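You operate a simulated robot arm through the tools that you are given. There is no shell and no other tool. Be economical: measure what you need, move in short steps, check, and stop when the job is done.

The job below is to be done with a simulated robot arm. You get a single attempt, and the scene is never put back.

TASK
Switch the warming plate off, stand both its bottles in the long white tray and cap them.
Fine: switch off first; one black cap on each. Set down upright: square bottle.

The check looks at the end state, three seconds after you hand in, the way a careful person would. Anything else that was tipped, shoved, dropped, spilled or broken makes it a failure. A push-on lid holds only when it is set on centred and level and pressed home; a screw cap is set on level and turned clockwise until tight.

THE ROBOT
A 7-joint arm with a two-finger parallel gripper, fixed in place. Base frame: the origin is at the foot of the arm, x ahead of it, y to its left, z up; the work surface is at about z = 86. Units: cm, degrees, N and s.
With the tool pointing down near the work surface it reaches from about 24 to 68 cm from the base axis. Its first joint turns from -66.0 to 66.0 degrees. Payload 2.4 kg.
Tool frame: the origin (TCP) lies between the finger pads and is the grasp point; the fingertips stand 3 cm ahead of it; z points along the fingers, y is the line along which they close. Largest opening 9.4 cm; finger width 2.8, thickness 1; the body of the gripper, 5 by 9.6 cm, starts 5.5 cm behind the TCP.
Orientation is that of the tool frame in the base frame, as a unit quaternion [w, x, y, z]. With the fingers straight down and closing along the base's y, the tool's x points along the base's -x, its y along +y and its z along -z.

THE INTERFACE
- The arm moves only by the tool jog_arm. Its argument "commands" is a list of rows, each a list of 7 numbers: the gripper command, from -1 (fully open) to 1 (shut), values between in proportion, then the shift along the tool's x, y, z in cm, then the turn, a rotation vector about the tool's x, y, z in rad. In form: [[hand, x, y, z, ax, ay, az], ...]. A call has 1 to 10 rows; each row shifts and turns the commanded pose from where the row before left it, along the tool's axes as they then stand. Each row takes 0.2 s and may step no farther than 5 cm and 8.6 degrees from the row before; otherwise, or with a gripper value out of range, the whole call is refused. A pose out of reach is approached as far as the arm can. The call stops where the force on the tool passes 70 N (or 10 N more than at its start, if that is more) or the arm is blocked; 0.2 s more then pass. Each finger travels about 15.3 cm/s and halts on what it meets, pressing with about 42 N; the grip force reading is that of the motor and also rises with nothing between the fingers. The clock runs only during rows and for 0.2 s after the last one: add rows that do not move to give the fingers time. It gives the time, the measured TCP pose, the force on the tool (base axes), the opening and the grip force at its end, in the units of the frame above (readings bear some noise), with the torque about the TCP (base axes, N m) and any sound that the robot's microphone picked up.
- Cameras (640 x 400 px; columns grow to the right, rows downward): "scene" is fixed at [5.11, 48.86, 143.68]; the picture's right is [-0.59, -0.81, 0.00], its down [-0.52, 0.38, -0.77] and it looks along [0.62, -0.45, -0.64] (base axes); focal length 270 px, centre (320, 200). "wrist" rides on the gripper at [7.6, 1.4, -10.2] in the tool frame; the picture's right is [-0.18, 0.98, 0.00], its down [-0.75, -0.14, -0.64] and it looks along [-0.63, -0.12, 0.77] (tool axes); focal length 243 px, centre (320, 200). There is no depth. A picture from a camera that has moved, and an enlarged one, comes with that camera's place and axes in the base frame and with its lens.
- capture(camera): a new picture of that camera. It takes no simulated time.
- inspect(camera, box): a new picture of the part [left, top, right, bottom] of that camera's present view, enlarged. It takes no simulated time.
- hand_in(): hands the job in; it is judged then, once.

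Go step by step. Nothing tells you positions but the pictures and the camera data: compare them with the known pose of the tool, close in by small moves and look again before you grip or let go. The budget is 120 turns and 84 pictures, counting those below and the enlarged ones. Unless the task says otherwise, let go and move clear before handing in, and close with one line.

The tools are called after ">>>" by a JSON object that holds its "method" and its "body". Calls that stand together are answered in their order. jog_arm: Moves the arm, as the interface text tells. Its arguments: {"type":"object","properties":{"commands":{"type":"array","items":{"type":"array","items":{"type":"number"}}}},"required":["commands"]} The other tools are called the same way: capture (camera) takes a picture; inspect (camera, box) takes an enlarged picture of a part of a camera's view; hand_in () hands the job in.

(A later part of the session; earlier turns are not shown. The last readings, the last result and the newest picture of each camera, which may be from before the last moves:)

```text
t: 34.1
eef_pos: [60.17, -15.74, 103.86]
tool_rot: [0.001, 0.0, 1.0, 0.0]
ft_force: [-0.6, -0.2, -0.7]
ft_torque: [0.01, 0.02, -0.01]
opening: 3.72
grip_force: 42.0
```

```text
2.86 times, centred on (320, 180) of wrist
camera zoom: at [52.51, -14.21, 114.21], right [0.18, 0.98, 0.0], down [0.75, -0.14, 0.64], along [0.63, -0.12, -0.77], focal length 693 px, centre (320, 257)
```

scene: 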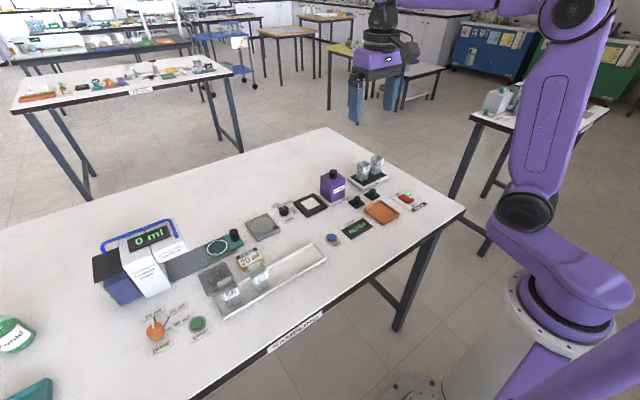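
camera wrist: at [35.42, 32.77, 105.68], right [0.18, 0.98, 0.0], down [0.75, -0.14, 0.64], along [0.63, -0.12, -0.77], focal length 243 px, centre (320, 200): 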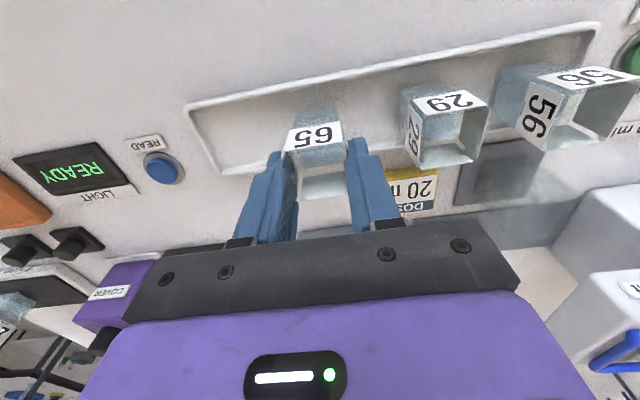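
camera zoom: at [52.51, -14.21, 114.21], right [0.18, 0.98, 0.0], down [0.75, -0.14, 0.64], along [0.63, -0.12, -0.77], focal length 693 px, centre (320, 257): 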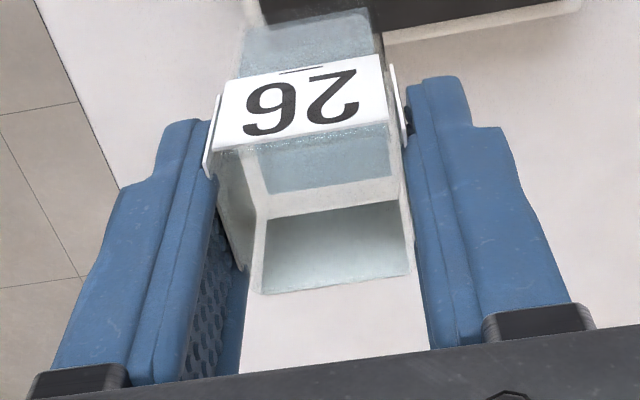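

>>> {"method": "jog_arm", "body": {"commands": [[0.6, 0.31, 0.74, 0, 0, 0, 0], [0.6, 0.62, 1.48, 0, 0, 0, 0], [0.6, 0.92, 2.21, 0, 0, 0, 0], [0.6, 1.15, 2.77, 0, 0, 0, 0], [0.6, 1.23, 2.95, 0, 0, 0, 0], [0.6, 1.23, 2.95, 0, 0, 0, 0], [0.6, 1.15, 2.77, 0, 0, 0, 0], [0.6, 0.92, 2.21, 0, 0, 0, 0], [0.6, 0.62, 1.48, 0, 0, 0, 0], [0.6, 0.31, 0.74, 0, 0, 0, 0]]}}

>>> {"method": "jog_arm", "body": {"commands": [[0.6, 0.31, 0.8, 0, 0, 0, 0], [0.6, 0.62, 1.55, 0, 0, 0, 0], [0.6, 0.92, 2.25, 0, 0, 0, 0], [0.6, 1.15, 2.85, 0, 0, 0, 0], [0.6, 1.23, 3.0, 0, 0, 0, 0], [0.6, 1.23, 3.0, 0, 0, 0, 0], [0.6, 1.15, 2.85, 0, 0, 0, 0], [0.6, 0.92, 2.25, 0, 0, 0, 0], [0.6, 0.62, 1.55, 0, 0, 0, 0], [0.6, 0.4, 0.8, 0, 0, 0, 0]]}}

>>> {"method": "capture", "body": {"camera": "wrist"}}

>>> {"method": "inspect", "body": {"camera": "scene", "box": [240, 190, 360, 290]}}

```text
t: 36.3
eef_pos: [51.62, 4.63, 103.85]
tool_rot: [0.001, 0.001, 1.0, 0.0]
ft_force: [0.9, -0.2, 0.5]
ft_torque: [0.0, -0.01, -0.02]
opening: 3.73
grip_force: 42.1
```

```text
t: 38.5
eef_pos: [43.02, 25.6, 103.68]
tool_rot: [0.0, 0.0, 1.0, -0.001]
ft_force: [-0.6, 0.8, -0.8]
ft_torque: [-0.01, 0.0, 0.01]
opening: 3.74
grip_force: 41.7
```

```text
42 pictures are left
camera wrist: at [35.4, 27.04, 114.1], right [0.18, 0.98, 0.0], down [0.75, -0.14, 0.64], along [0.63, -0.12, -0.77], focal length 243 px, centre (320, 200)
```

wrist: 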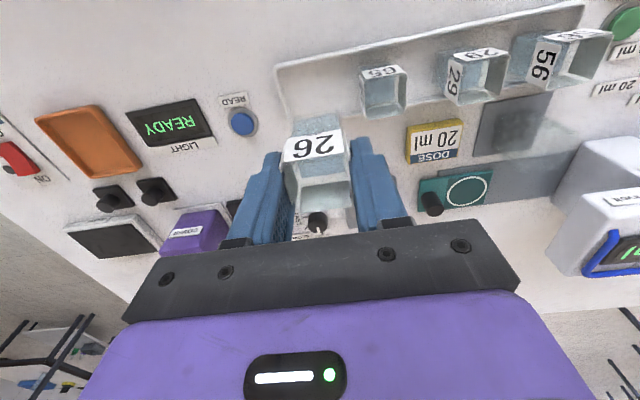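

```text
4.00 times, centred on (300, 240) of scene
camera zoom: at [5.11, 48.86, 143.68], right [-0.59, -0.81, 0.0], down [-0.52, 0.38, -0.77], along [0.62, -0.45, -0.64], focal length 1079 px, centre (400, 40)
```

zoom: 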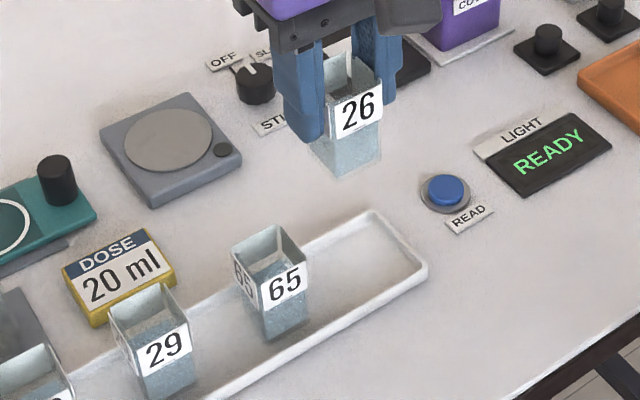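

Bottle 26 is aligned over the free end of the tray, so I'll lower it.

>>> {"method": "jog_arm", "body": {"commands": [[0.6, 0, 0, 0.4, 0, 0, 0], [0.6, 0, 0, 0.9, 0, 0, 0], [0.6, 0, 0, 1.3, 0, 0, 0], [0.6, 0, 0, 1.5, 0, 0, 0], [0.6, 0, 0, 1.5, 0, 0, 0], [0.6, 0, 0, 1.5, 0, 0, 0], [0.6, 0, 0, 1, 0, 0, 0], [0.6, 0, 0, 0.6, 0, 0, 0], [0.6, 0, 0, 0.3, 0, 0, 0], [0.6, 0, 0, 0, 0, 0, 0]]}}

>>> {"method": "inspect", "body": {"camera": "scene", "box": [270, 220, 340, 275]}}

```text
t: 40.7
eef_pos: [43.1, 25.49, 94.89]
tool_rot: [0.001, 0.001, 1.0, 0.0]
ft_force: [-0.8, 0.4, -0.5]
ft_torque: [-0.01, -0.05, 0.01]
opening: 3.73
grip_force: 41.7
```

```text
7.27 times, centred on (305, 248) of scene
camera zoom: at [5.11, 48.86, 143.68], right [-0.59, -0.81, 0.0], down [-0.52, 0.38, -0.77], along [0.62, -0.45, -0.64], focal length 1962 px, centre (429, -146)
```

zoom: 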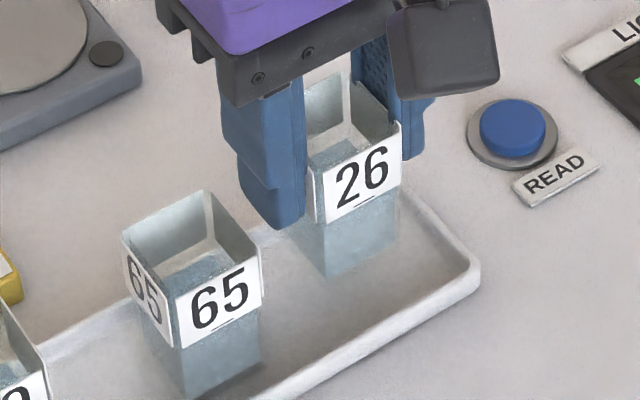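

>>> {"method": "jog_arm", "body": {"commands": [[0.6, 0, 0, 0.4, 0, 0, 0], [0.6, 0, 0, 0.4, 0, 0, 0], [0.6, 0, 0, 0.2, 0, 0, 0], [0.6, 0, 0, 0.2, 0, 0, 0], [0.6, 0, 0, 0.15, 0, 0, 0], [0.6, 0, 0, 0, 0, 0, 0]]}}

```text
t: 42.1
eef_pos: [43.05, 25.5, 93.5]
tool_rot: [0.0, 0.0, 1.0, 0.001]
ft_force: [0.2, 0.6, -0.5]
ft_torque: [0.02, -0.02, 0.01]
opening: 3.73
grip_force: 41.6
```

>>> {"method": "jog_arm", "body": {"commands": [[0.6, 0, 0, 0.15, 0, 0, 0], [0.6, 0, 0, 0.15, 0, 0, 0], [0.6, 0, 0, 0, 0, 0, 0]]}}

>>> {"method": "inspect", "body": {"camera": "scene", "box": [270, 220, 340, 275]}}

```text
t: 42.9
eef_pos: [43.24, 25.45, 93.12]
tool_rot: [0.001, 0.0, 1.0, 0.0]
ft_force: [-0.6, 0.6, -0.2]
ft_torque: [0.01, 0.01, 0.03]
opening: 3.73
grip_force: 42.4
```

```text
7.27 times, centred on (305, 248) of scene
camera zoom: at [5.11, 48.86, 143.68], right [-0.59, -0.81, 0.0], down [-0.52, 0.38, -0.77], along [0.62, -0.45, -0.64], focal length 1962 px, centre (429, -146)
```

zoom: 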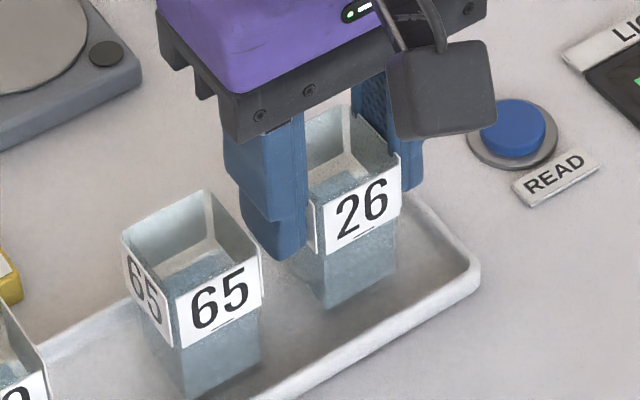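

>>> {"method": "jog_arm", "body": {"commands": [[0.6, 0, 0, 0.15, 0, 0, 0], [0.6, 0, 0, 0.1, 0, 0, 0], [0.6, 0, 0, 0, 0, 0, 0]]}}

```text
t: 43.7
eef_pos: [43.11, 25.58, 92.82]
tool_rot: [0.002, 0.0, 1.0, 0.0]
ft_force: [-0.5, 0.1, -0.6]
ft_torque: [0.01, -0.02, -0.04]
opening: 3.75
grip_force: 42.7
```

>>> {"method": "jog_arm", "body": {"commands": [[0.6, 0, 0, 0.1, 0, 0, 0], [0.6, 0, 0, 0.1, 0, 0, 0], [0.6, 0, 0, 0, 0, 0, 0]]}}

```text
t: 44.5
eef_pos: [43.07, 25.57, 92.63]
tool_rot: [0.001, -0.001, 1.0, -0.001]
ft_force: [-1.8, -1.4, 8.1]
ft_torque: [0.11, 0.15, 0.02]
opening: 3.72
grip_force: 42.1
```

Contact at 8 N. I'll release gently and retract.

>>> {"method": "jog_arm", "body": {"commands": [[0.6, 0, 0, -0.03, 0, 0, 0], [0.18, 0, 0, 0, 0, 0, 0], [0.1, 0, 0, 0, 0, 0, 0], [0.04, 0, 0, 0, 0, 0, 0], [0.04, 0, 0, -1, 0, 0, 0], [0.04, 0, 0, -3, 0, 0, 0], [0.04, 0, 0, -4, 0, 0, 0], [0.04, 0, 0, -4, 0, 0, 0], [0.04, 0, 0, 0, 0, 0, 0]]}}

>>> {"method": "inspect", "body": {"camera": "scene", "box": [260, 220, 340, 285]}}

>>> {"method": "capture", "body": {"camera": "wrist"}}

```text
t: 46.5
eef_pos: [43.02, 25.45, 104.64]
tool_rot: [0.001, 0.001, 1.0, 0.0]
ft_force: [0.0, 0.1, -0.9]
ft_torque: [0.0, -0.02, 0.01]
opening: 4.5
grip_force: 0.1
```

```text
6.15 times, centred on (300, 252) of scene
camera zoom: at [5.11, 48.86, 143.68], right [-0.59, -0.81, 0.0], down [-0.52, 0.38, -0.77], along [0.62, -0.45, -0.64], focal length 1660 px, centre (443, -123)
```

zoom: 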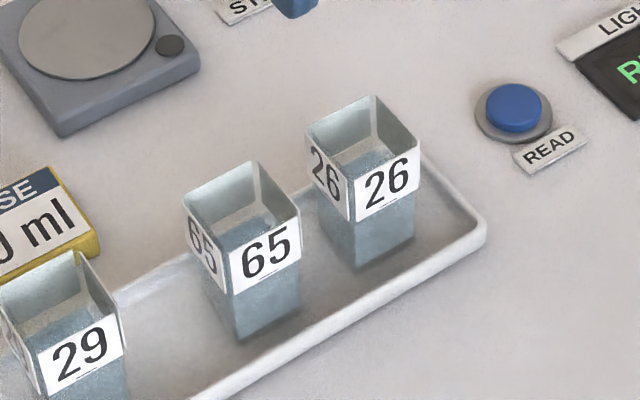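

```text
37 pictures are left
camera wrist: at [35.44, 26.89, 115.06], right [0.18, 0.98, 0.0], down [0.75, -0.14, 0.64], along [0.63, -0.12, -0.77], focal length 243 px, centre (320, 200)
```

wrist: 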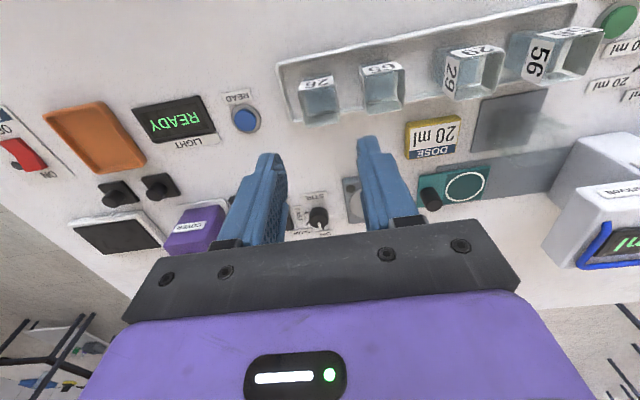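

Both bottles stand in the tray. I'll measure their rims for capping.

>>> {"method": "inspect", "body": {"camera": "wrist", "box": [285, 55, 415, 135]}}

```text
4.92 times, centred on (350, 95) of wrist
camera zoom: at [35.44, 26.89, 115.06], right [0.18, 0.98, 0.0], down [0.75, -0.14, 0.64], along [0.63, -0.12, -0.77], focal length 1194 px, centre (172, 717)
```

zoom: 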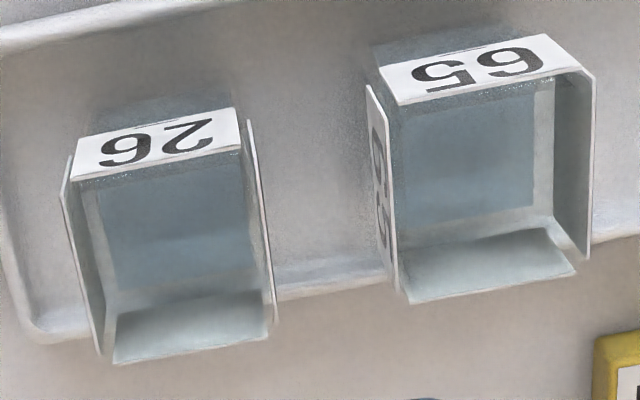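

Rims measure: 65 centred at (42.97,31.28), 26 at (43.1,25.5), rim at z≈92.4. The caps are 3.9 cm square plates with knobs about 2.4 cm across, cap B at (52.1,-0.1) and cap A at (52.15,-7.05). I'll go above cap B.

>>> {"method": "jog_arm", "body": {"commands": [[0.04, -1.3, -3.65, 0, 0, 0, 0], [0.04, -1.3, -3.65, 0, 0, 0, 0], [0.04, -1.3, -3.65, 0, 0, 0, 0], [0.04, -1.3, -3.65, 0, 0, 0, 0], [0.04, -1.3, -3.65, 0, 0, 0, 0], [0.04, -1.3, -3.65, 0, 0, 0, 0], [0.2, -1.3, -3.65, 0, 0, 0, 0], [0.2, 0, 0, 3.5, 0, 0, 0], [0.2, 0, 0, 3.5, 0, 0, 0], [0.2, 0, 0, 0, 0, 0, 0]]}}

>>> {"method": "inspect", "body": {"camera": "wrist", "box": [230, 60, 410, 200]}}

>>> {"method": "inspect", "body": {"camera": "scene", "box": [320, 150, 400, 215]}}

```text
t: 48.7
eef_pos: [52.23, -0.08, 97.71]
tool_rot: [0.001, 0.0, 1.0, 0.0]
ft_force: [-0.4, 0.2, -0.9]
ft_torque: [-0.02, -0.05, 0.03]
opening: 3.74
grip_force: 0.0
```

```text
2.86 times, centred on (320, 130) of wrist
camera zoom: at [44.57, 1.39, 108.03], right [0.18, 0.98, 0.0], down [0.75, -0.14, 0.64], along [0.63, -0.12, -0.77], focal length 693 px, centre (320, 400)
```

zoom: 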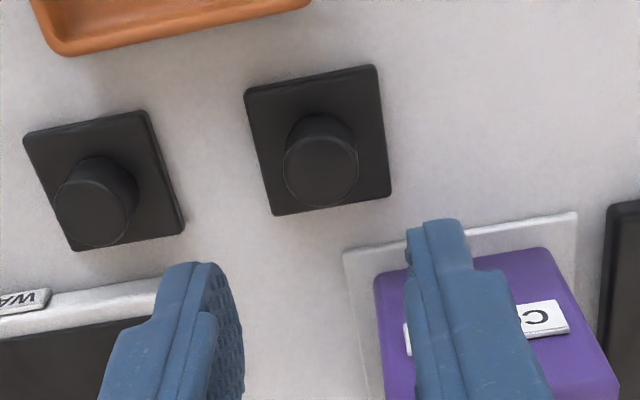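

```text
6.15 times, centred on (360, 182) of scene
camera zoom: at [5.11, 48.86, 143.68], right [-0.59, -0.81, 0.0], down [-0.52, 0.38, -0.77], along [0.62, -0.45, -0.64], focal length 1660 px, centre (74, 308)
```

zoom: 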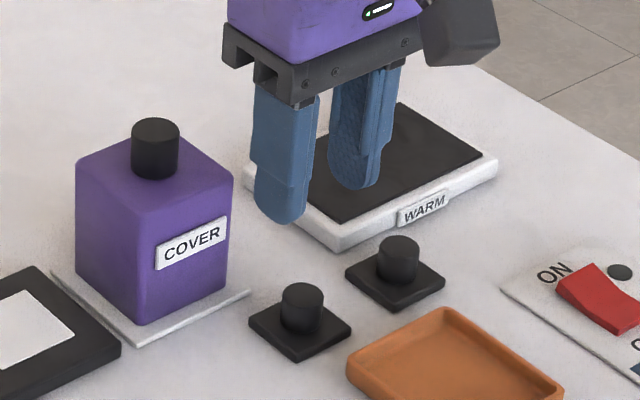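

Cap B is centred at (52.14,-0.04) with its knob top at z≈88.4. I'll descend around the knob.

>>> {"method": "jog_arm", "body": {"commands": [[0.2, 0, 0.04, 2, 0, 0, 0], [0.2, 0, 0, 2.5, 0, 0, 0], [0.2, 0, 0, 1.5, 0, 0, 0], [0.2, 0, 0, 0.8, 0, 0, 0], [0.2, 0, 0, 0.6, 0, 0, 0], [0.2, 0, 0, 0.4, 0, 0, 0], [0.2, 0, 0, 0, 0, 0, 0]]}}

>>> {"method": "inspect", "body": {"camera": "scene", "box": [335, 175, 395, 220]}}

```text
t: 50.3
eef_pos: [52.35, 0.12, 89.92]
tool_rot: [0.001, 0.0, 1.0, 0.001]
ft_force: [-0.4, 0.2, -0.1]
ft_torque: [-0.01, -0.04, 0.01]
opening: 3.75
grip_force: 0.0
```

```text
8.89 times, centred on (365, 198) of scene
camera zoom: at [5.11, 48.86, 143.68], right [-0.59, -0.81, 0.0], down [-0.52, 0.38, -0.77], along [0.62, -0.45, -0.64], focal length 2398 px, centre (-80, 222)
```

zoom: 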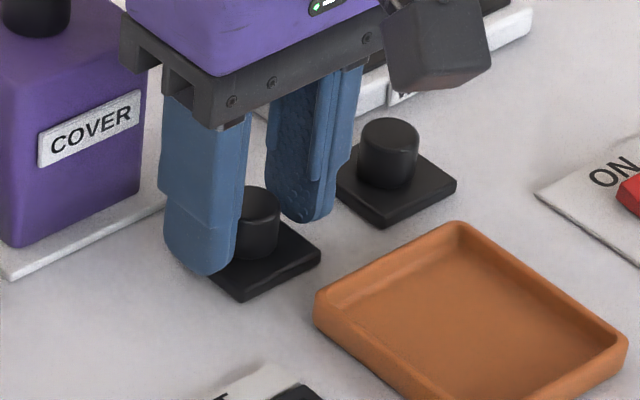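

The fingers straddle the knob and clear the plate. Closing, then a small lift.

>>> {"method": "jog_arm", "body": {"commands": [[0.3, 0, 0, 0.15, 0, 0, 0], [0.4, 0, 0, 0, 0, 0, 0], [0.5, 0, 0, 0, 0, 0, 0], [0.6, 0, 0, 0, 0, 0, 0], [0.8, 0, 0, 0, 0, 0, 0], [0.8, 0, 0, 0, 0, 0, 0], [0.8, 0, 0, -0.3, 0, 0, 0], [0.8, 0, 0, -0.7, 0, 0, 0], [0.8, 0, 0, -1, 0, 0, 0], [0.8, 0, 0, 0, 0, 0, 0]]}}

>>> {"method": "inspect", "body": {"camera": "scene", "box": [335, 165, 395, 210]}}

>>> {"method": "inspect", "body": {"camera": "wrist", "box": [240, 100, 400, 230]}}

```text
t: 52.5
eef_pos: [52.15, -0.02, 91.85]
tool_rot: [0.0, 0.0, 1.0, -0.001]
ft_force: [-0.6, 0.3, 0.6]
ft_torque: [0.0, 0.03, 0.02]
opening: 1.7
grip_force: 42.0
```

```text
8.89 times, centred on (365, 188) of scene
camera zoom: at [5.11, 48.86, 143.68], right [-0.59, -0.81, 0.0], down [-0.52, 0.38, -0.77], along [0.62, -0.45, -0.64], focal length 2398 px, centre (-80, 311)
```

zoom: 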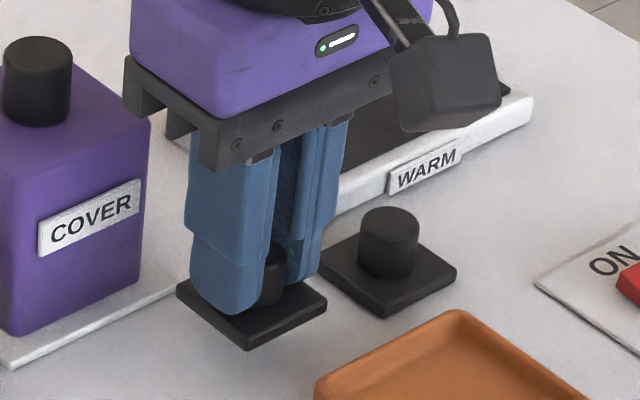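

```text
3.08 times, centred on (320, 165) of wrist
camera zoom: at [44.58, 1.44, 102.15], right [0.18, 0.98, 0.0], down [0.75, -0.14, 0.64], along [0.63, -0.12, -0.77], focal length 746 px, centre (320, 308)
```

zoom: 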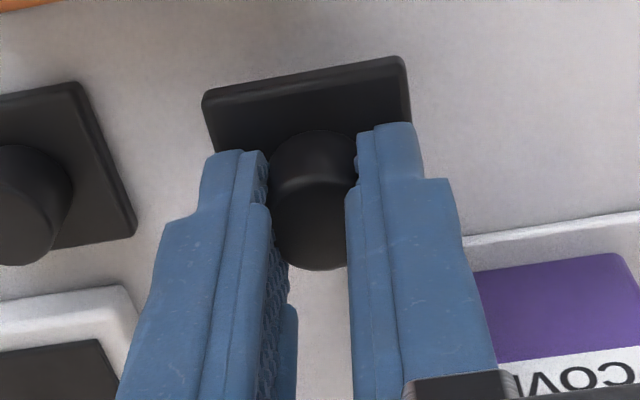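

Cap B is held level by its knob. I'll lift it and carry it over bottle 65.

>>> {"method": "jog_arm", "body": {"commands": [[0.8, 0, 0, -0.8, 0, 0, 0], [0.8, 0, 0, -1.6, 0, 0, 0], [0.8, 0, 0, -2, 0, 0, 0], [0.8, 0, 0, -2, 0, 0, 0], [0.8, 0, 0, -1.8, 0, 0, 0], [0.8, 0, 0, -1.2, 0, 0, 0], [0.8, 0.25, 0.8, -0.6, 0, 0, 0], [0.8, 0.5, 1.6, 0, 0, 0, 0], [0.8, 0.7, 2.4, 0, 0, 0, 0], [0.8, 0.8, 2.8, 0, 0, 0, 0]]}}

>>> {"method": "jog_arm", "body": {"commands": [[0.8, 0.9, 3, 0, 0, 0, 0], [0.8, 0.9, 3, 0, 0, 0, 0], [0.8, 0.9, 3, 0, 0, 0, 0], [0.8, 0.9, 3, 0, 0, 0, 0], [0.8, 0.9, 3, 0, 0, 0, 0], [0.8, 0.9, 3, 0, 0, 0, 0], [0.8, 0.7, 2.6, 0, 0, 0, 0], [0.8, 0.52, 2, 0, 0, 0, 0], [0.8, 0.3, 1.1, 0, 0, 0, 0], [0.8, 0, 0, 0, 0, 0, 0]]}}

>>> {"method": "capture", "body": {"camera": "wrist"}}

>>> {"method": "inspect", "body": {"camera": "scene", "box": [250, 200, 330, 280]}}

```text
t: 54.7
eef_pos: [49.86, 7.54, 101.76]
tool_rot: [0.001, 0.001, 1.0, 0.0]
ft_force: [0.1, -0.4, -0.4]
ft_torque: [-0.03, 0.0, -0.01]
opening: 1.66
grip_force: 41.6
```

```text
t: 56.9
eef_pos: [42.96, 31.39, 101.96]
tool_rot: [0.001, 0.0, 1.0, 0.0]
ft_force: [-0.1, 0.8, -1.0]
ft_torque: [0.02, 0.0, -0.02]
opening: 1.7
grip_force: 41.8
```

```text
30 pictures are left
camera wrist: at [35.37, 32.81, 112.16], right [0.18, 0.98, 0.0], down [0.75, -0.14, 0.64], along [0.63, -0.12, -0.77], focal length 243 px, centre (320, 200)
```

wrist: 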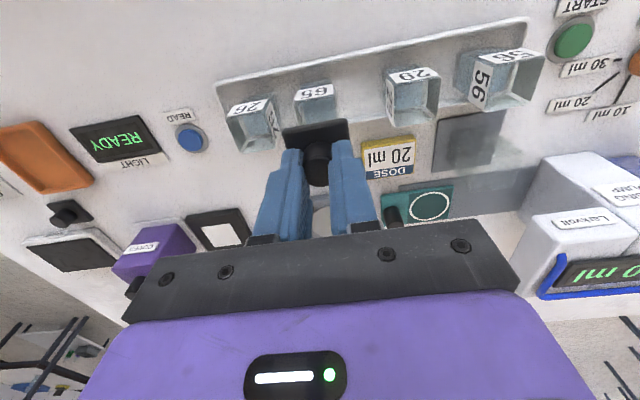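

```text
5.00 times, centred on (290, 240) of scene
camera zoom: at [5.1, 48.86, 143.68], right [-0.59, -0.81, 0.0], down [-0.52, 0.38, -0.77], along [0.62, -0.45, -0.64], focal length 1349 px, centre (470, 0)
```

zoom: 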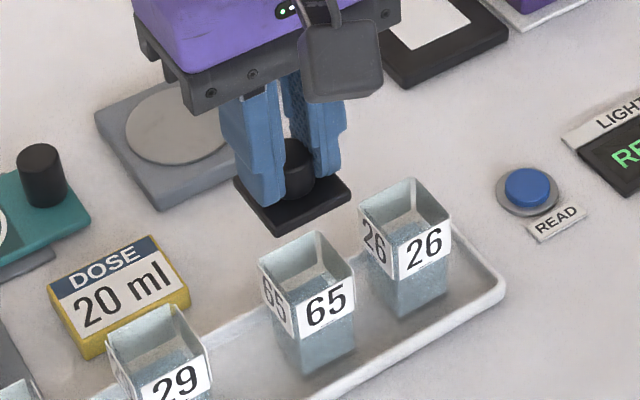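

>>> {"method": "inspect", "body": {"camera": "wrist", "box": [260, 70, 380, 190]}}

```text
3.33 times, centred on (320, 130) of wrist
camera zoom: at [35.37, 32.81, 112.16], right [0.18, 0.98, 0.0], down [0.75, -0.14, 0.64], along [0.63, -0.12, -0.77], focal length 809 px, centre (320, 433)
```

zoom: 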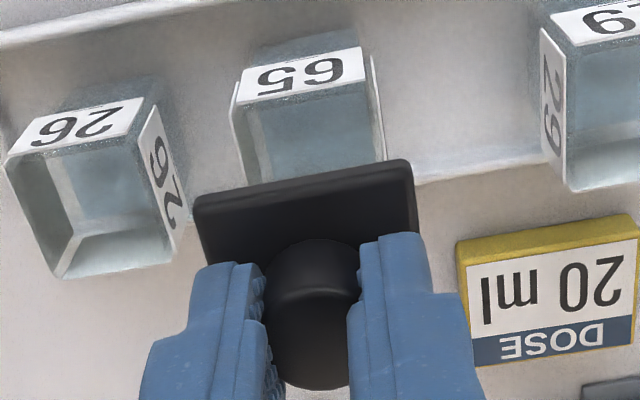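

The cap's centre is about 0.1 cm high in y relative to the bottle. I'll correct that and lower it to just above the rim.

>>> {"method": "jog_arm", "body": {"commands": [[0.8, 0, -0.1, 0.8, 0, 0, 0], [0.8, 0, 0, 1.4, 0, 0, 0], [0.8, 0, 0, 1.4, 0, 0, 0], [0.8, 0, 0, 0.8, 0, 0, 0], [0.8, 0, 0, 0.3, 0, 0, 0], [0.8, 0, 0, 0, 0, 0, 0]]}}

>>> {"method": "inspect", "body": {"camera": "scene", "box": [260, 220, 320, 280]}}

>>> {"method": "inspect", "body": {"camera": "wrist", "box": [260, 90, 380, 190]}}

```text
t: 58.3
eef_pos: [43.09, 31.23, 97.08]
tool_rot: [0.001, 0.001, 1.0, 0.0]
ft_force: [0.3, 1.3, -0.5]
ft_torque: [-0.01, 0.02, -0.02]
opening: 1.66
grip_force: 42.2
```

```text
6.67 times, centred on (290, 250) of scene
camera zoom: at [5.11, 48.86, 143.68], right [-0.59, -0.81, 0.0], down [-0.52, 0.38, -0.77], along [0.62, -0.45, -0.64], focal length 1798 px, centre (520, -133)
```

zoom: 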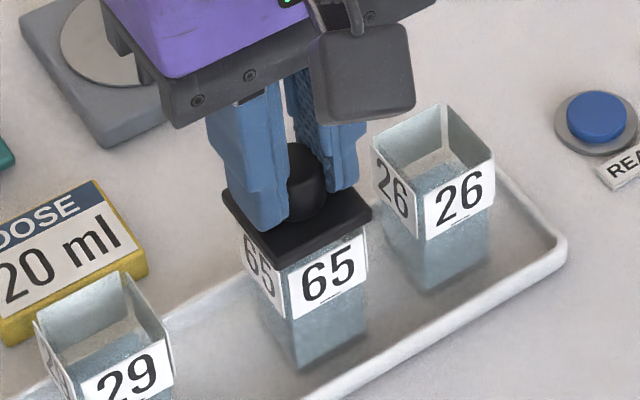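

```text
4.00 times, centred on (320, 140) of wrist
camera zoom: at [35.44, 32.64, 107.43], right [0.18, 0.98, 0.0], down [0.75, -0.14, 0.64], along [0.63, -0.12, -0.77], focal length 970 px, centre (320, 440)
```

zoom: 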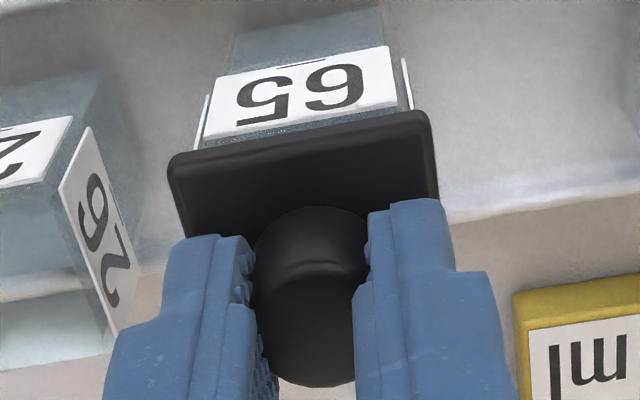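

The cap is centred within about 0.1 cm. I'll lower it until contact and press in small steps.

>>> {"method": "jog_arm", "body": {"commands": [[0.8, -0.05, -0.03, 0.3, 0, 0, 0], [0.8, 0, 0, 0.2, 0, 0, 0], [0.8, 0, 0, 0.15, 0, 0, 0], [0.8, 0, 0, 0.1, 0, 0, 0], [0.8, 0, 0, 0, 0, 0, 0]]}}

```text
t: 59.5
eef_pos: [43.1, 31.25, 96.46]
tool_rot: [0.003, 0.0, 1.0, 0.001]
ft_force: [0.6, -0.3, 27.7]
ft_torque: [-0.03, 0.06, -0.01]
opening: 1.79
grip_force: 41.6
```

Contact is centred, with small torques. I'll keep pressing in tiny steps.

>>> {"method": "jog_arm", "body": {"commands": [[0.8, 0, 0, 0.07, 0, 0, 0], [0.8, 0, 0, 0.07, 0, 0, 0], [0.8, 0, 0, 0, 0, 0, 0]]}}

>>> {"method": "inspect", "body": {"camera": "scene", "box": [260, 220, 320, 280]}}

```text
t: 60.3
eef_pos: [43.15, 31.15, 96.43]
tool_rot: [0.003, 0.0, 1.0, 0.002]
ft_force: [-0.7, -1.3, 39.0]
ft_torque: [-0.07, 0.15, 0.03]
opening: 1.83
grip_force: 41.9
```

```text
6.67 times, centred on (290, 250) of scene
camera zoom: at [5.05, 48.82, 143.7], right [-0.59, -0.81, 0.0], down [-0.52, 0.38, -0.77], along [0.62, -0.45, -0.64], focal length 1798 px, centre (520, -133)
```

zoom: 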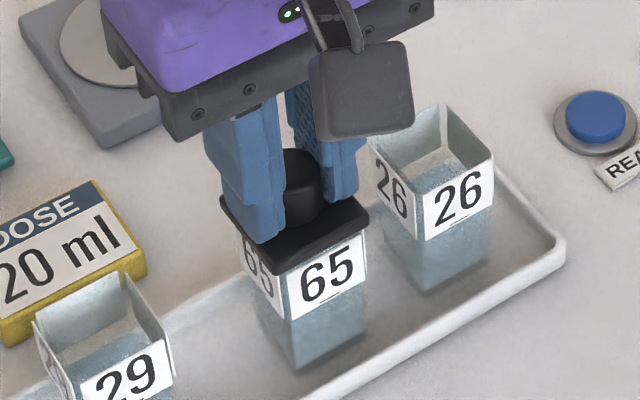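

>>> {"method": "jog_arm", "body": {"commands": [[0.8, 0, 0, 0.08, 0, 0, 0], [0.8, 0, 0, 0.08, 0, 0, 0], [0.8, 0, 0, 0.08, 0, 0, 0], [0.8, 0, 0, 0.08, 0, 0, 0], [0.8, 0, 0, 0.08, 0, 0, 0], [0.8, 0, 0, 0, 0, 0, 0]]}}

```text
t: 61.5
eef_pos: [43.3, 31.37, 96.48]
tool_rot: [0.007, 0.0, 1.0, 0.005]
ft_force: [-1.4, -1.6, 12.8]
ft_torque: [-0.11, 0.19, 0.02]
opening: 1.85
grip_force: 41.5
stopped in row 5: the force on the tool passed its limit at 71 N (the readings are from after the stop); the commanded pose is now the measured one
```

>>> {"method": "inspect", "body": {"camera": "wrist", "box": [260, 90, 380, 190]}}

>>> {"method": "inspect", "body": {"camera": "scene", "box": [270, 235, 310, 275]}}

```text
4.00 times, centred on (320, 140) of wrist
camera zoom: at [35.6, 32.72, 106.72], right [0.18, 0.98, 0.01], down [0.74, -0.15, 0.65], along [0.64, -0.11, -0.76], focal length 970 px, centre (320, 440)
```

zoom: 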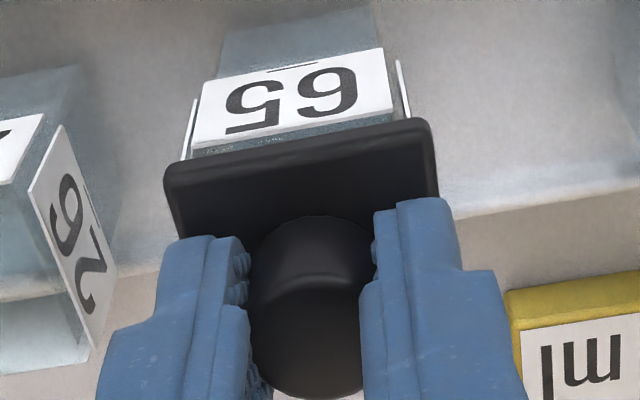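

```text
10.00 times, centred on (290, 255) of scene
camera zoom: at [5.08, 48.84, 143.69], right [-0.59, -0.81, 0.0], down [-0.52, 0.38, -0.77], along [0.62, -0.45, -0.64], focal length 2698 px, centre (620, -350)
```

zoom: 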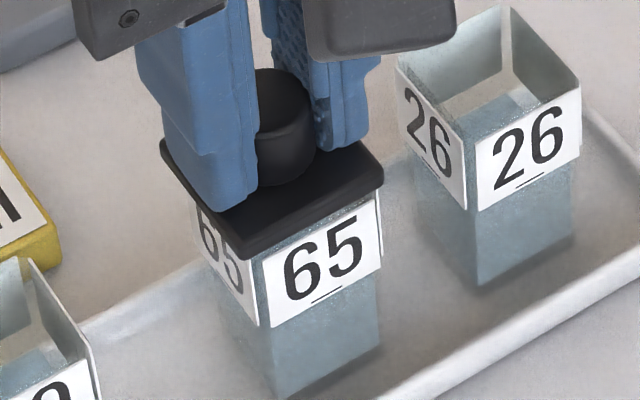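

Pressing to 70 N didn't seat the cap: it still rides at rim height, it looks 0.1–0.3 cm off centre, and the arm drifted a little. I'll lift it off, level the tool and re-measure the alignment.

>>> {"method": "jog_arm", "body": {"commands": [[0.8, 0, 0, -0.3, 0, 0, 0], [0.8, 0, 0, -0.4, 0.01, 0.014, 0], [0.8, 0.15, -0.15, -0.2, 0, 0, 0], [0.8, 0, 0, 0, 0, 0, 0], [0.8, 0, 0, 0, 0, 0, 0]]}}

>>> {"method": "inspect", "body": {"camera": "scene", "box": [270, 235, 310, 275]}}

>>> {"method": "inspect", "body": {"camera": "wrist", "box": [260, 90, 380, 190]}}

```text
t: 62.6
eef_pos: [43.07, 31.22, 97.15]
tool_rot: [-0.002, 0.0, 1.0, -0.002]
ft_force: [0.0, 0.4, -0.2]
ft_torque: [0.03, 0.01, -0.03]
opening: 1.85
grip_force: 42.1
```

```text
10.00 times, centred on (290, 255) of scene
camera zoom: at [5.11, 48.86, 143.68], right [-0.59, -0.81, 0.0], down [-0.52, 0.38, -0.77], along [0.62, -0.45, -0.64], focal length 2698 px, centre (620, -350)
```

zoom: 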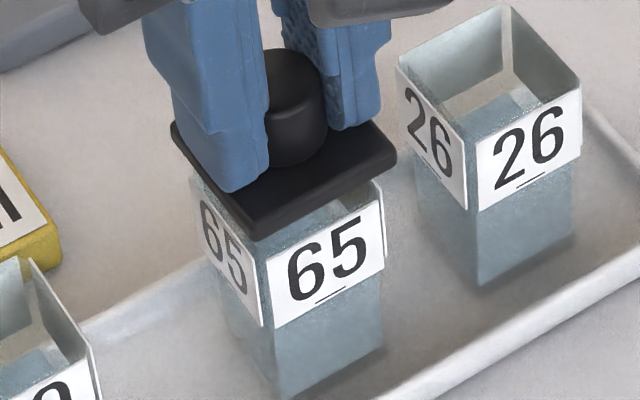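

```text
4.00 times, centred on (320, 140) of wrist
camera zoom: at [35.58, 32.66, 107.62], right [0.18, 0.98, 0.0], down [0.76, -0.14, 0.64], along [0.63, -0.12, -0.77], focal length 970 px, centre (320, 440)
```

zoom: 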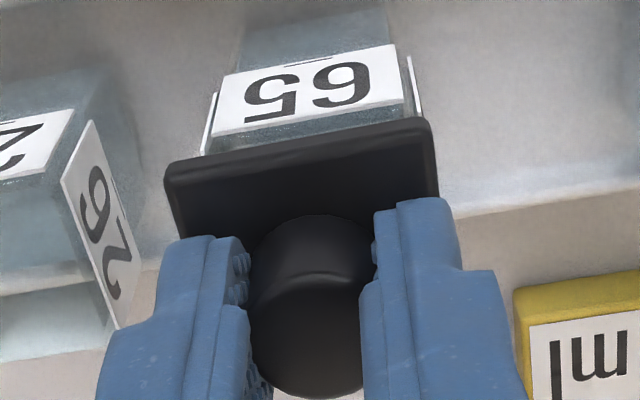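

>>> {"method": "inspect", "body": {"camera": "scene", "box": [273, 243, 301, 261]}}

>>> {"method": "inspect", "body": {"camera": "wrist", "box": [295, 92, 375, 142]}}

```text
16.00 times, centred on (287, 252) of scene
camera zoom: at [5.11, 48.86, 143.68], right [-0.59, -0.81, 0.0], down [-0.52, 0.38, -0.77], along [0.62, -0.45, -0.64], focal length 4316 px, centre (848, -632)
```

zoom: 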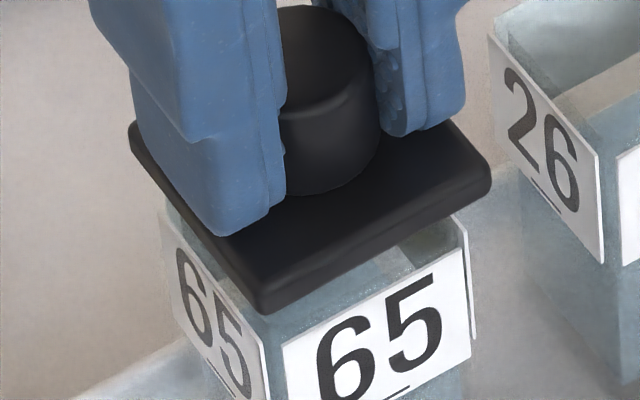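

```text
8.00 times, centred on (335, 117) of wrist
camera zoom: at [35.58, 32.66, 107.62], right [0.18, 0.98, 0.0], down [0.76, -0.14, 0.64], along [0.63, -0.12, -0.77], focal length 1941 px, centre (200, 864)
```

zoom: 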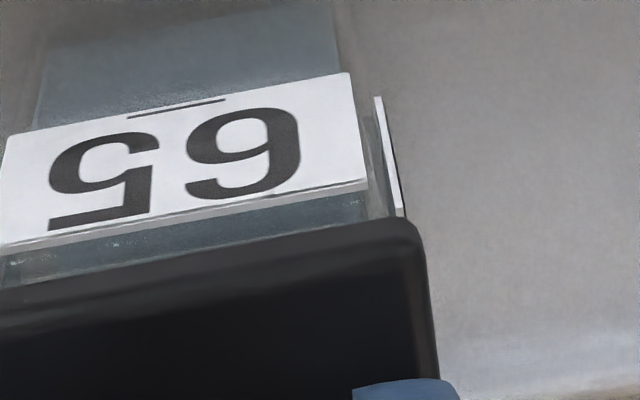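

The zoom shows the labels stop about 0.6 cm below the rim. The cap seems slightly off in -x, because the bottle slid a little in the last press. I'll shift it +x 0.15 and y -0.05, level it, and press again.

>>> {"method": "jog_arm", "body": {"commands": [[0.8, -0.15, -0.05, 0, -0.004, -0.004, 0], [0.8, 0, 0, 0.3, 0, 0, 0], [0.8, 0, 0, 0.2, 0, 0, 0], [0.8, 0, 0, 0.1, 0, 0, 0], [0.8, 0, 0, 0, 0, 0, 0]]}}

>>> {"method": "jog_arm", "body": {"commands": [[0.8, 0, 0, 0.1, 0, 0, 0], [0.8, 0, 0, 0, 0, 0, 0]]}}

>>> {"method": "jog_arm", "body": {"commands": [[0.8, 0, 0, 0.1, 0, 0, 0], [0.8, 0, 0, 0, 0, 0, 0]]}}

>>> {"method": "jog_arm", "body": {"commands": [[0.8, 0, 0, 0.1, 0, 0, 0], [0.8, 0, 0, 0, 0, 0, 0]]}}

```text
t: 63.9
eef_pos: [43.34, 31.12, 96.55]
tool_rot: [0.0, -0.001, 1.0, 0.001]
ft_force: [-0.2, -0.3, 0.7]
ft_torque: [0.0, -0.04, 0.0]
opening: 1.78
grip_force: 41.6
```

```text
t: 64.5
eef_pos: [43.3, 31.12, 96.52]
tool_rot: [0.001, 0.0, 1.0, 0.0]
ft_force: [-0.4, -0.5, 3.5]
ft_torque: [-0.06, 0.01, -0.03]
opening: 1.69
grip_force: 42.0
```

```text
t: 65.0
eef_pos: [43.24, 31.19, 96.52]
tool_rot: [0.001, 0.0, 1.0, 0.001]
ft_force: [-1.5, -1.7, 16.8]
ft_torque: [-0.08, 0.09, 0.0]
opening: 1.68
grip_force: 42.2
```

```text
t: 65.7
eef_pos: [43.38, 31.08, 96.46]
tool_rot: [0.002, -0.001, 1.0, 0.002]
ft_force: [-2.2, -0.1, 29.3]
ft_torque: [-0.02, 0.15, -0.02]
opening: 1.88
grip_force: 41.7
```

Contact comes at the same height, and the torque (τy>0) puts the reaction on the -x side, so the cap is probably too far +x. I'll use the torque as a probe: lift slightly, shift -x 0.3 and touch again.

>>> {"method": "jog_arm", "body": {"commands": [[0.8, 0, 0, -0.4, 0, 0, 0], [0.8, 0.3, 0, -0.1, 0.004, 0.004, 0], [0.8, 0, 0, 0, 0, 0, 0], [0.8, 0, 0, 0.25, 0, 0, 0], [0.8, 0, 0, 0.1, 0, 0, 0], [0.8, 0, 0, 0, 0, 0, 0]]}}

>>> {"method": "jog_arm", "body": {"commands": [[0.8, 0, 0, 0.08, 0, 0, 0], [0.8, 0, 0, 0, 0, 0, 0]]}}

>>> {"method": "jog_arm", "body": {"commands": [[0.8, 0, 0, 0.08, 0, 0, 0], [0.8, 0, 0, 0, 0, 0, 0]]}}

```text
t: 67.0
eef_pos: [42.92, 31.2, 96.56]
tool_rot: [-0.002, 0.0, 1.0, 0.0]
ft_force: [-0.6, -1.2, 6.4]
ft_torque: [-0.03, 0.03, 0.01]
opening: 1.86
grip_force: 42.0
```

```text
t: 67.7
eef_pos: [42.98, 31.15, 96.38]
tool_rot: [-0.001, -0.001, 1.0, -0.001]
ft_force: [-1.9, 0.0, 15.5]
ft_torque: [-0.01, 0.04, -0.02]
opening: 1.88
grip_force: 41.6
```

```text
t: 68.2
eef_pos: [42.96, 31.17, 96.51]
tool_rot: [0.0, 0.0, 1.0, 0.0]
ft_force: [-0.7, -0.5, 26.9]
ft_torque: [-0.01, 0.06, 0.0]
opening: 1.85
grip_force: 41.9
```

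The reaction consistently points to a bottle centre at x≈42.8, y≈31.15. I'll shift another -x 0.17 and press.

>>> {"method": "jog_arm", "body": {"commands": [[0.8, 0, 0, -0.4, 0, 0, 0], [0.8, 0.17, 0, 0, 0, 0, 0], [0.8, 0, 0, 0, 0, 0, 0], [0.8, 0, 0, 0.25, 0, 0, 0], [0.8, 0, 0, 0.1, 0, 0, 0], [0.8, 0, 0, 0, 0, 0, 0]]}}

>>> {"method": "jog_arm", "body": {"commands": [[0.8, 0, 0, 0.1, 0, 0, 0], [0.8, 0, 0, 0.05, 0, 0, 0], [0.8, 0, 0, 0, 0, 0, 0]]}}

>>> {"method": "inspect", "body": {"camera": "scene", "box": [273, 243, 301, 261]}}

```text
t: 69.7
eef_pos: [42.84, 31.15, 96.46]
tool_rot: [-0.001, 0.001, 1.0, -0.001]
ft_force: [-1.6, -1.6, 18.1]
ft_torque: [-0.12, 0.11, 0.01]
opening: 1.86
grip_force: 41.5
```

```text
t: 70.5
eef_pos: [42.81, 31.21, 96.33]
tool_rot: [0.001, 0.0, 1.0, 0.001]
ft_force: [-1.4, -0.8, 35.6]
ft_torque: [-0.08, 0.14, -0.03]
opening: 1.85
grip_force: 41.7
```

```text
16.00 times, centred on (287, 252) of scene
camera zoom: at [5.05, 48.82, 143.7], right [-0.59, -0.81, 0.0], down [-0.52, 0.38, -0.77], along [0.62, -0.45, -0.64], focal length 4316 px, centre (848, -632)
```

zoom: 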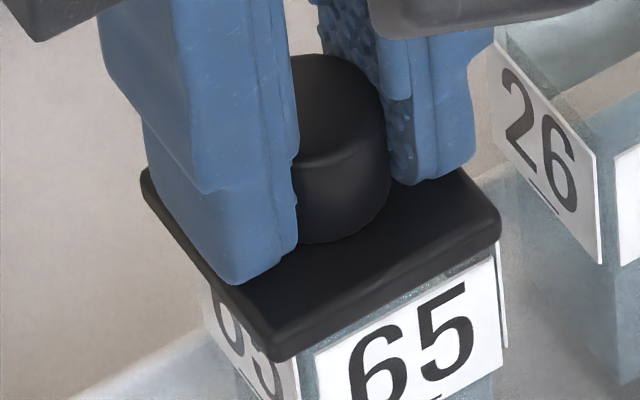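

The bottle slid relative to the cap during these presses. I'll lift clear and look properly before going on.

>>> {"method": "jog_arm", "body": {"commands": [[0.8, 0, 0, -0.5, 0, 0, 0], [0.8, 0, 0, -1, 0, 0, 0], [0.8, 0, 0, -1.5, 0, 0, 0], [0.8, 0, 0, -1, 0, 0, 0], [0.8, 0, 0, 0, 0, 0, 0]]}}

>>> {"method": "inspect", "body": {"camera": "scene", "box": [265, 225, 315, 280]}}

>>> {"method": "inspect", "body": {"camera": "wrist", "box": [270, 75, 370, 160]}}

```text
t: 71.7
eef_pos: [42.76, 31.16, 100.21]
tool_rot: [-0.002, -0.001, 1.0, -0.002]
ft_force: [0.2, -0.6, 0.0]
ft_torque: [-0.04, 0.01, 0.01]
opening: 1.87
grip_force: 42.2
```

```text
7.27 times, centred on (290, 252) of scene
camera zoom: at [5.11, 48.86, 143.68], right [-0.59, -0.81, 0.0], down [-0.52, 0.38, -0.77], along [0.62, -0.45, -0.64], focal length 1962 px, centre (538, -182)
```

zoom: 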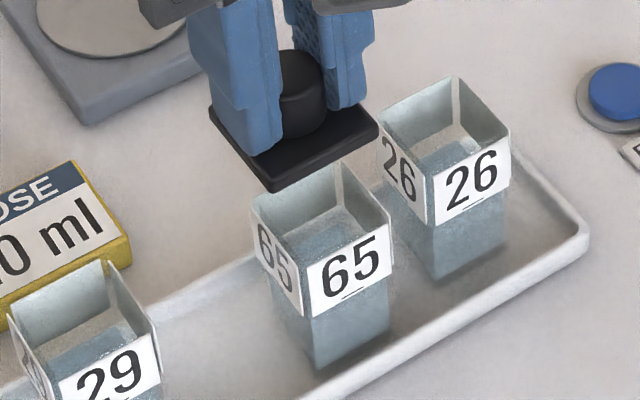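

```text
4.71 times, centred on (320, 118) of wrist
camera zoom: at [35.26, 32.57, 110.57], right [0.18, 0.98, 0.0], down [0.76, -0.14, 0.64], along [0.63, -0.12, -0.77], focal length 1142 px, centre (320, 588)
```

zoom: 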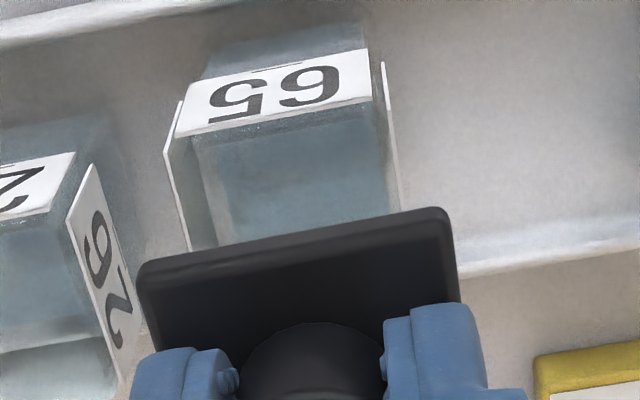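

The wrist view calibrates well: the cap sits exactly at the TCP, and the bottle is now at (42.82,30.73), still upright and unrotated. The cap was about 0.4 cm off in y, so I'll re-centre and touch down again.

>>> {"method": "jog_arm", "body": {"commands": [[0.8, -0.08, -0.43, 0, -0.002, -0.003, 0], [0.8, 0, 0, 1.2, 0, 0, 0], [0.8, 0, 0, 1.2, 0, 0, 0], [0.8, 0, 0, 0.5, 0, 0, 0], [0.8, 0, 0, 0, 0, 0, 0]]}}

>>> {"method": "inspect", "body": {"camera": "wrist", "box": [270, 85, 370, 160]}}

>>> {"method": "inspect", "body": {"camera": "scene", "box": [275, 240, 305, 262]}}

```text
t: 72.8
eef_pos: [42.98, 30.84, 97.23]
tool_rot: [0.0, 0.0, 1.0, -0.001]
ft_force: [1.1, 0.1, -0.2]
ft_torque: [0.02, 0.01, 0.01]
opening: 1.7
grip_force: 41.9
```

```text
5.33 times, centred on (320, 122) of wrist
camera zoom: at [35.38, 32.16, 107.67], right [0.18, 0.98, 0.0], down [0.75, -0.14, 0.64], along [0.63, -0.12, -0.77], focal length 1294 px, centre (320, 613)
```

zoom: 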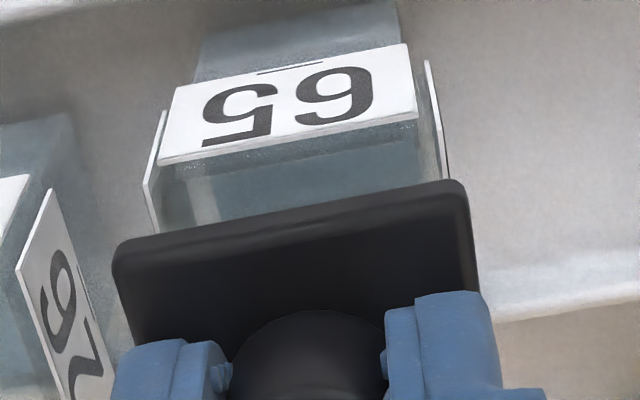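

```text
16.00 times, centred on (290, 251) of scene
camera zoom: at [5.11, 48.86, 143.68], right [-0.59, -0.81, 0.0], down [-0.52, 0.38, -0.77], along [0.62, -0.45, -0.64], focal length 4316 px, centre (800, -616)
```

zoom: 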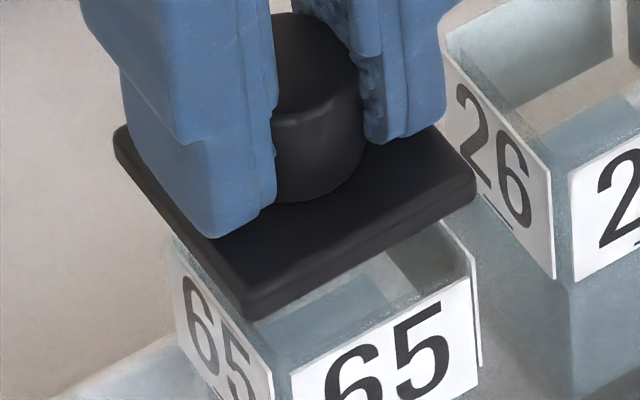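

Combining both views, the cap is now only about +0.14 cm off in x and aligned in y. I'll correct that and press with small steps, reading force.

>>> {"method": "jog_arm", "body": {"commands": [[0.8, 0.14, 0, 0, 0, 0, 0], [0.8, 0, 0, 0.3, 0, 0, 0], [0.8, 0, 0, 0.3, 0, 0, 0], [0.8, 0, 0, 0, 0, 0, 0]]}}

>>> {"method": "jog_arm", "body": {"commands": [[0.8, 0, 0, 0.12, 0, 0, 0], [0.8, 0, 0, 0.08, 0, 0, 0], [0.8, 0, 0, 0, 0, 0, 0]]}}

```text
t: 73.8
eef_pos: [42.69, 30.63, 96.8]
tool_rot: [-0.001, 0.001, 1.0, -0.001]
ft_force: [-0.7, 0.9, 0.0]
ft_torque: [0.03, -0.01, -0.02]
opening: 1.69
grip_force: 42.2
```

```text
t: 74.7
eef_pos: [42.73, 30.72, 96.5]
tool_rot: [0.0, 0.0, 1.0, 0.001]
ft_force: [1.2, -0.1, 3.3]
ft_torque: [-0.02, -0.01, -0.02]
opening: 1.68
grip_force: 42.4
```

>>> {"method": "jog_arm", "body": {"commands": [[0.8, 0, 0, 0.08, 0, 0, 0], [0.8, 0, 0, 0.08, 0, 0, 0], [0.8, 0, 0, 0, 0, 0, 0]]}}

>>> {"method": "jog_arm", "body": {"commands": [[0.8, 0, 0, 0.08, 0, 0, 0], [0.8, 0, 0, 0.08, 0, 0, 0], [0.8, 0, 0, 0, 0, 0, 0]]}}

```text
t: 75.5
eef_pos: [42.81, 30.73, 96.45]
tool_rot: [0.002, 0.0, 1.0, 0.001]
ft_force: [-1.1, -0.1, 19.6]
ft_torque: [0.0, 0.09, 0.0]
opening: 1.76
grip_force: 42.0
```

```text
t: 76.2
eef_pos: [42.83, 30.81, 96.4]
tool_rot: [0.002, 0.001, 1.0, 0.002]
ft_force: [-1.3, -2.0, 41.3]
ft_torque: [-0.1, 0.36, 0.02]
opening: 1.83
grip_force: 42.4
```

The reaction is creeping toward -x because the grip holds the cap slightly pitched. I'll ease off, let the cap rest freely on the rim, and look.

>>> {"method": "jog_arm", "body": {"commands": [[0.8, 0, 0, -0.2, 0, 0, 0], [0.7, 0, 0, -0.05, 0, 0, 0], [0.6, 0, 0, 0, 0, 0, 0], [0.5, 0, 0, 0, 0, 0, 0], [0.4, 0, 0, 0, 0, 0, 0], [0.3, 0, 0, 0, 0, 0, 0], [0.3, 0, 0, -2, 0, 0, 0], [0.3, 0, 0, -3, 0, 0, 0], [0.3, 0, 0, -1, 0, 0, 0], [0.3, 0, 0, 0, 0, 0, 0]]}}

>>> {"method": "inspect", "body": {"camera": "scene", "box": [275, 238, 307, 262]}}

>>> {"method": "inspect", "body": {"camera": "wrist", "box": [270, 60, 370, 140]}}

```text
t: 78.5
eef_pos: [42.85, 30.78, 102.42]
tool_rot: [0.0, 0.0, 1.0, -0.001]
ft_force: [-0.1, -0.3, 0.2]
ft_torque: [0.0, -0.05, 0.01]
opening: 3.3
grip_force: 0.0
```

```text
16.00 times, centred on (291, 250) of scene
camera zoom: at [5.11, 48.86, 143.68], right [-0.59, -0.81, 0.0], down [-0.52, 0.38, -0.77], along [0.62, -0.45, -0.64], focal length 4316 px, centre (784, -600)
```

zoom: 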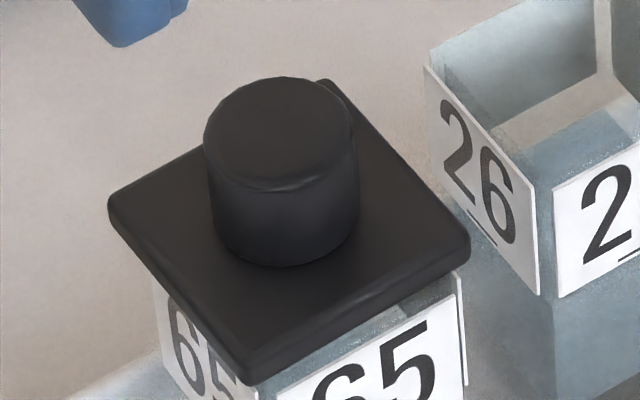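

```text
5.00 times, centred on (320, 100) of wrist
camera zoom: at [35.14, 32.17, 112.83], right [0.18, 0.98, 0.0], down [0.75, -0.14, 0.64], along [0.63, -0.12, -0.77], focal length 1213 px, centre (320, 700)
```

zoom: 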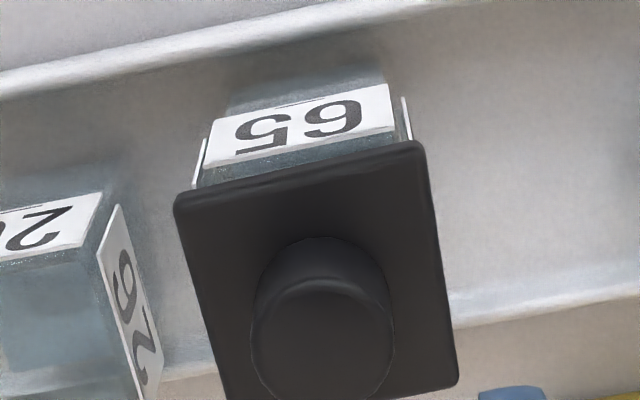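

The cap now rests level on the rim, at best about 0.13 cm too far +x. I'll regrip it level, lift slightly, shift -x 0.13 and touch down again.

>>> {"method": "jog_arm", "body": {"commands": [[0.3, 0, -0.04, 2.5, 0, 0, 0], [0.3, 0, 0, 2.5, 0, 0, 0], [0.3, 0, 0, 0.9, 0, 0, 0], [0.5, 0, 0, 0, 0, 0, 0], [0.7, 0, 0, 0, 0, 0, 0], [0.8, 0, 0, 0, 0, 0, 0], [0.8, 0, 0, 0, 0, 0, 0], [0.8, 0, 0, -0.5, 0, 0, 0], [0.8, 0.13, 0, 0, 0, 0, 0], [0.8, 0, 0, 0, 0, 0, 0]]}}

>>> {"method": "jog_arm", "body": {"commands": [[0.8, 0, 0, 0.3, 0, 0, 0], [0.8, 0, 0, 0.15, 0, 0, 0], [0.8, 0, 0, 0.1, 0, 0, 0], [0.8, 0, 0, 0, 0, 0, 0]]}}

>>> {"method": "jog_arm", "body": {"commands": [[0.8, 0, 0, 0.1, 0, 0, 0], [0.8, 0, 0, 0, 0, 0, 0]]}}

```text
t: 80.7
eef_pos: [42.57, 30.73, 96.99]
tool_rot: [0.0, 0.0, 1.0, 0.0]
ft_force: [-0.1, -0.1, -0.1]
ft_torque: [-0.02, 0.0, -0.01]
opening: 1.67
grip_force: 42.4
```

```text
t: 81.7
eef_pos: [42.58, 30.62, 96.54]
tool_rot: [0.001, 0.0, 1.0, -0.001]
ft_force: [-0.5, 0.4, 11.5]
ft_torque: [-0.04, 0.09, -0.03]
opening: 1.64
grip_force: 42.2
```

```text
t: 82.2
eef_pos: [42.68, 30.74, 96.37]
tool_rot: [0.001, -0.001, 1.0, 0.002]
ft_force: [-1.1, -0.8, 24.1]
ft_torque: [-0.03, 0.16, 0.0]
opening: 1.77
grip_force: 42.2
```

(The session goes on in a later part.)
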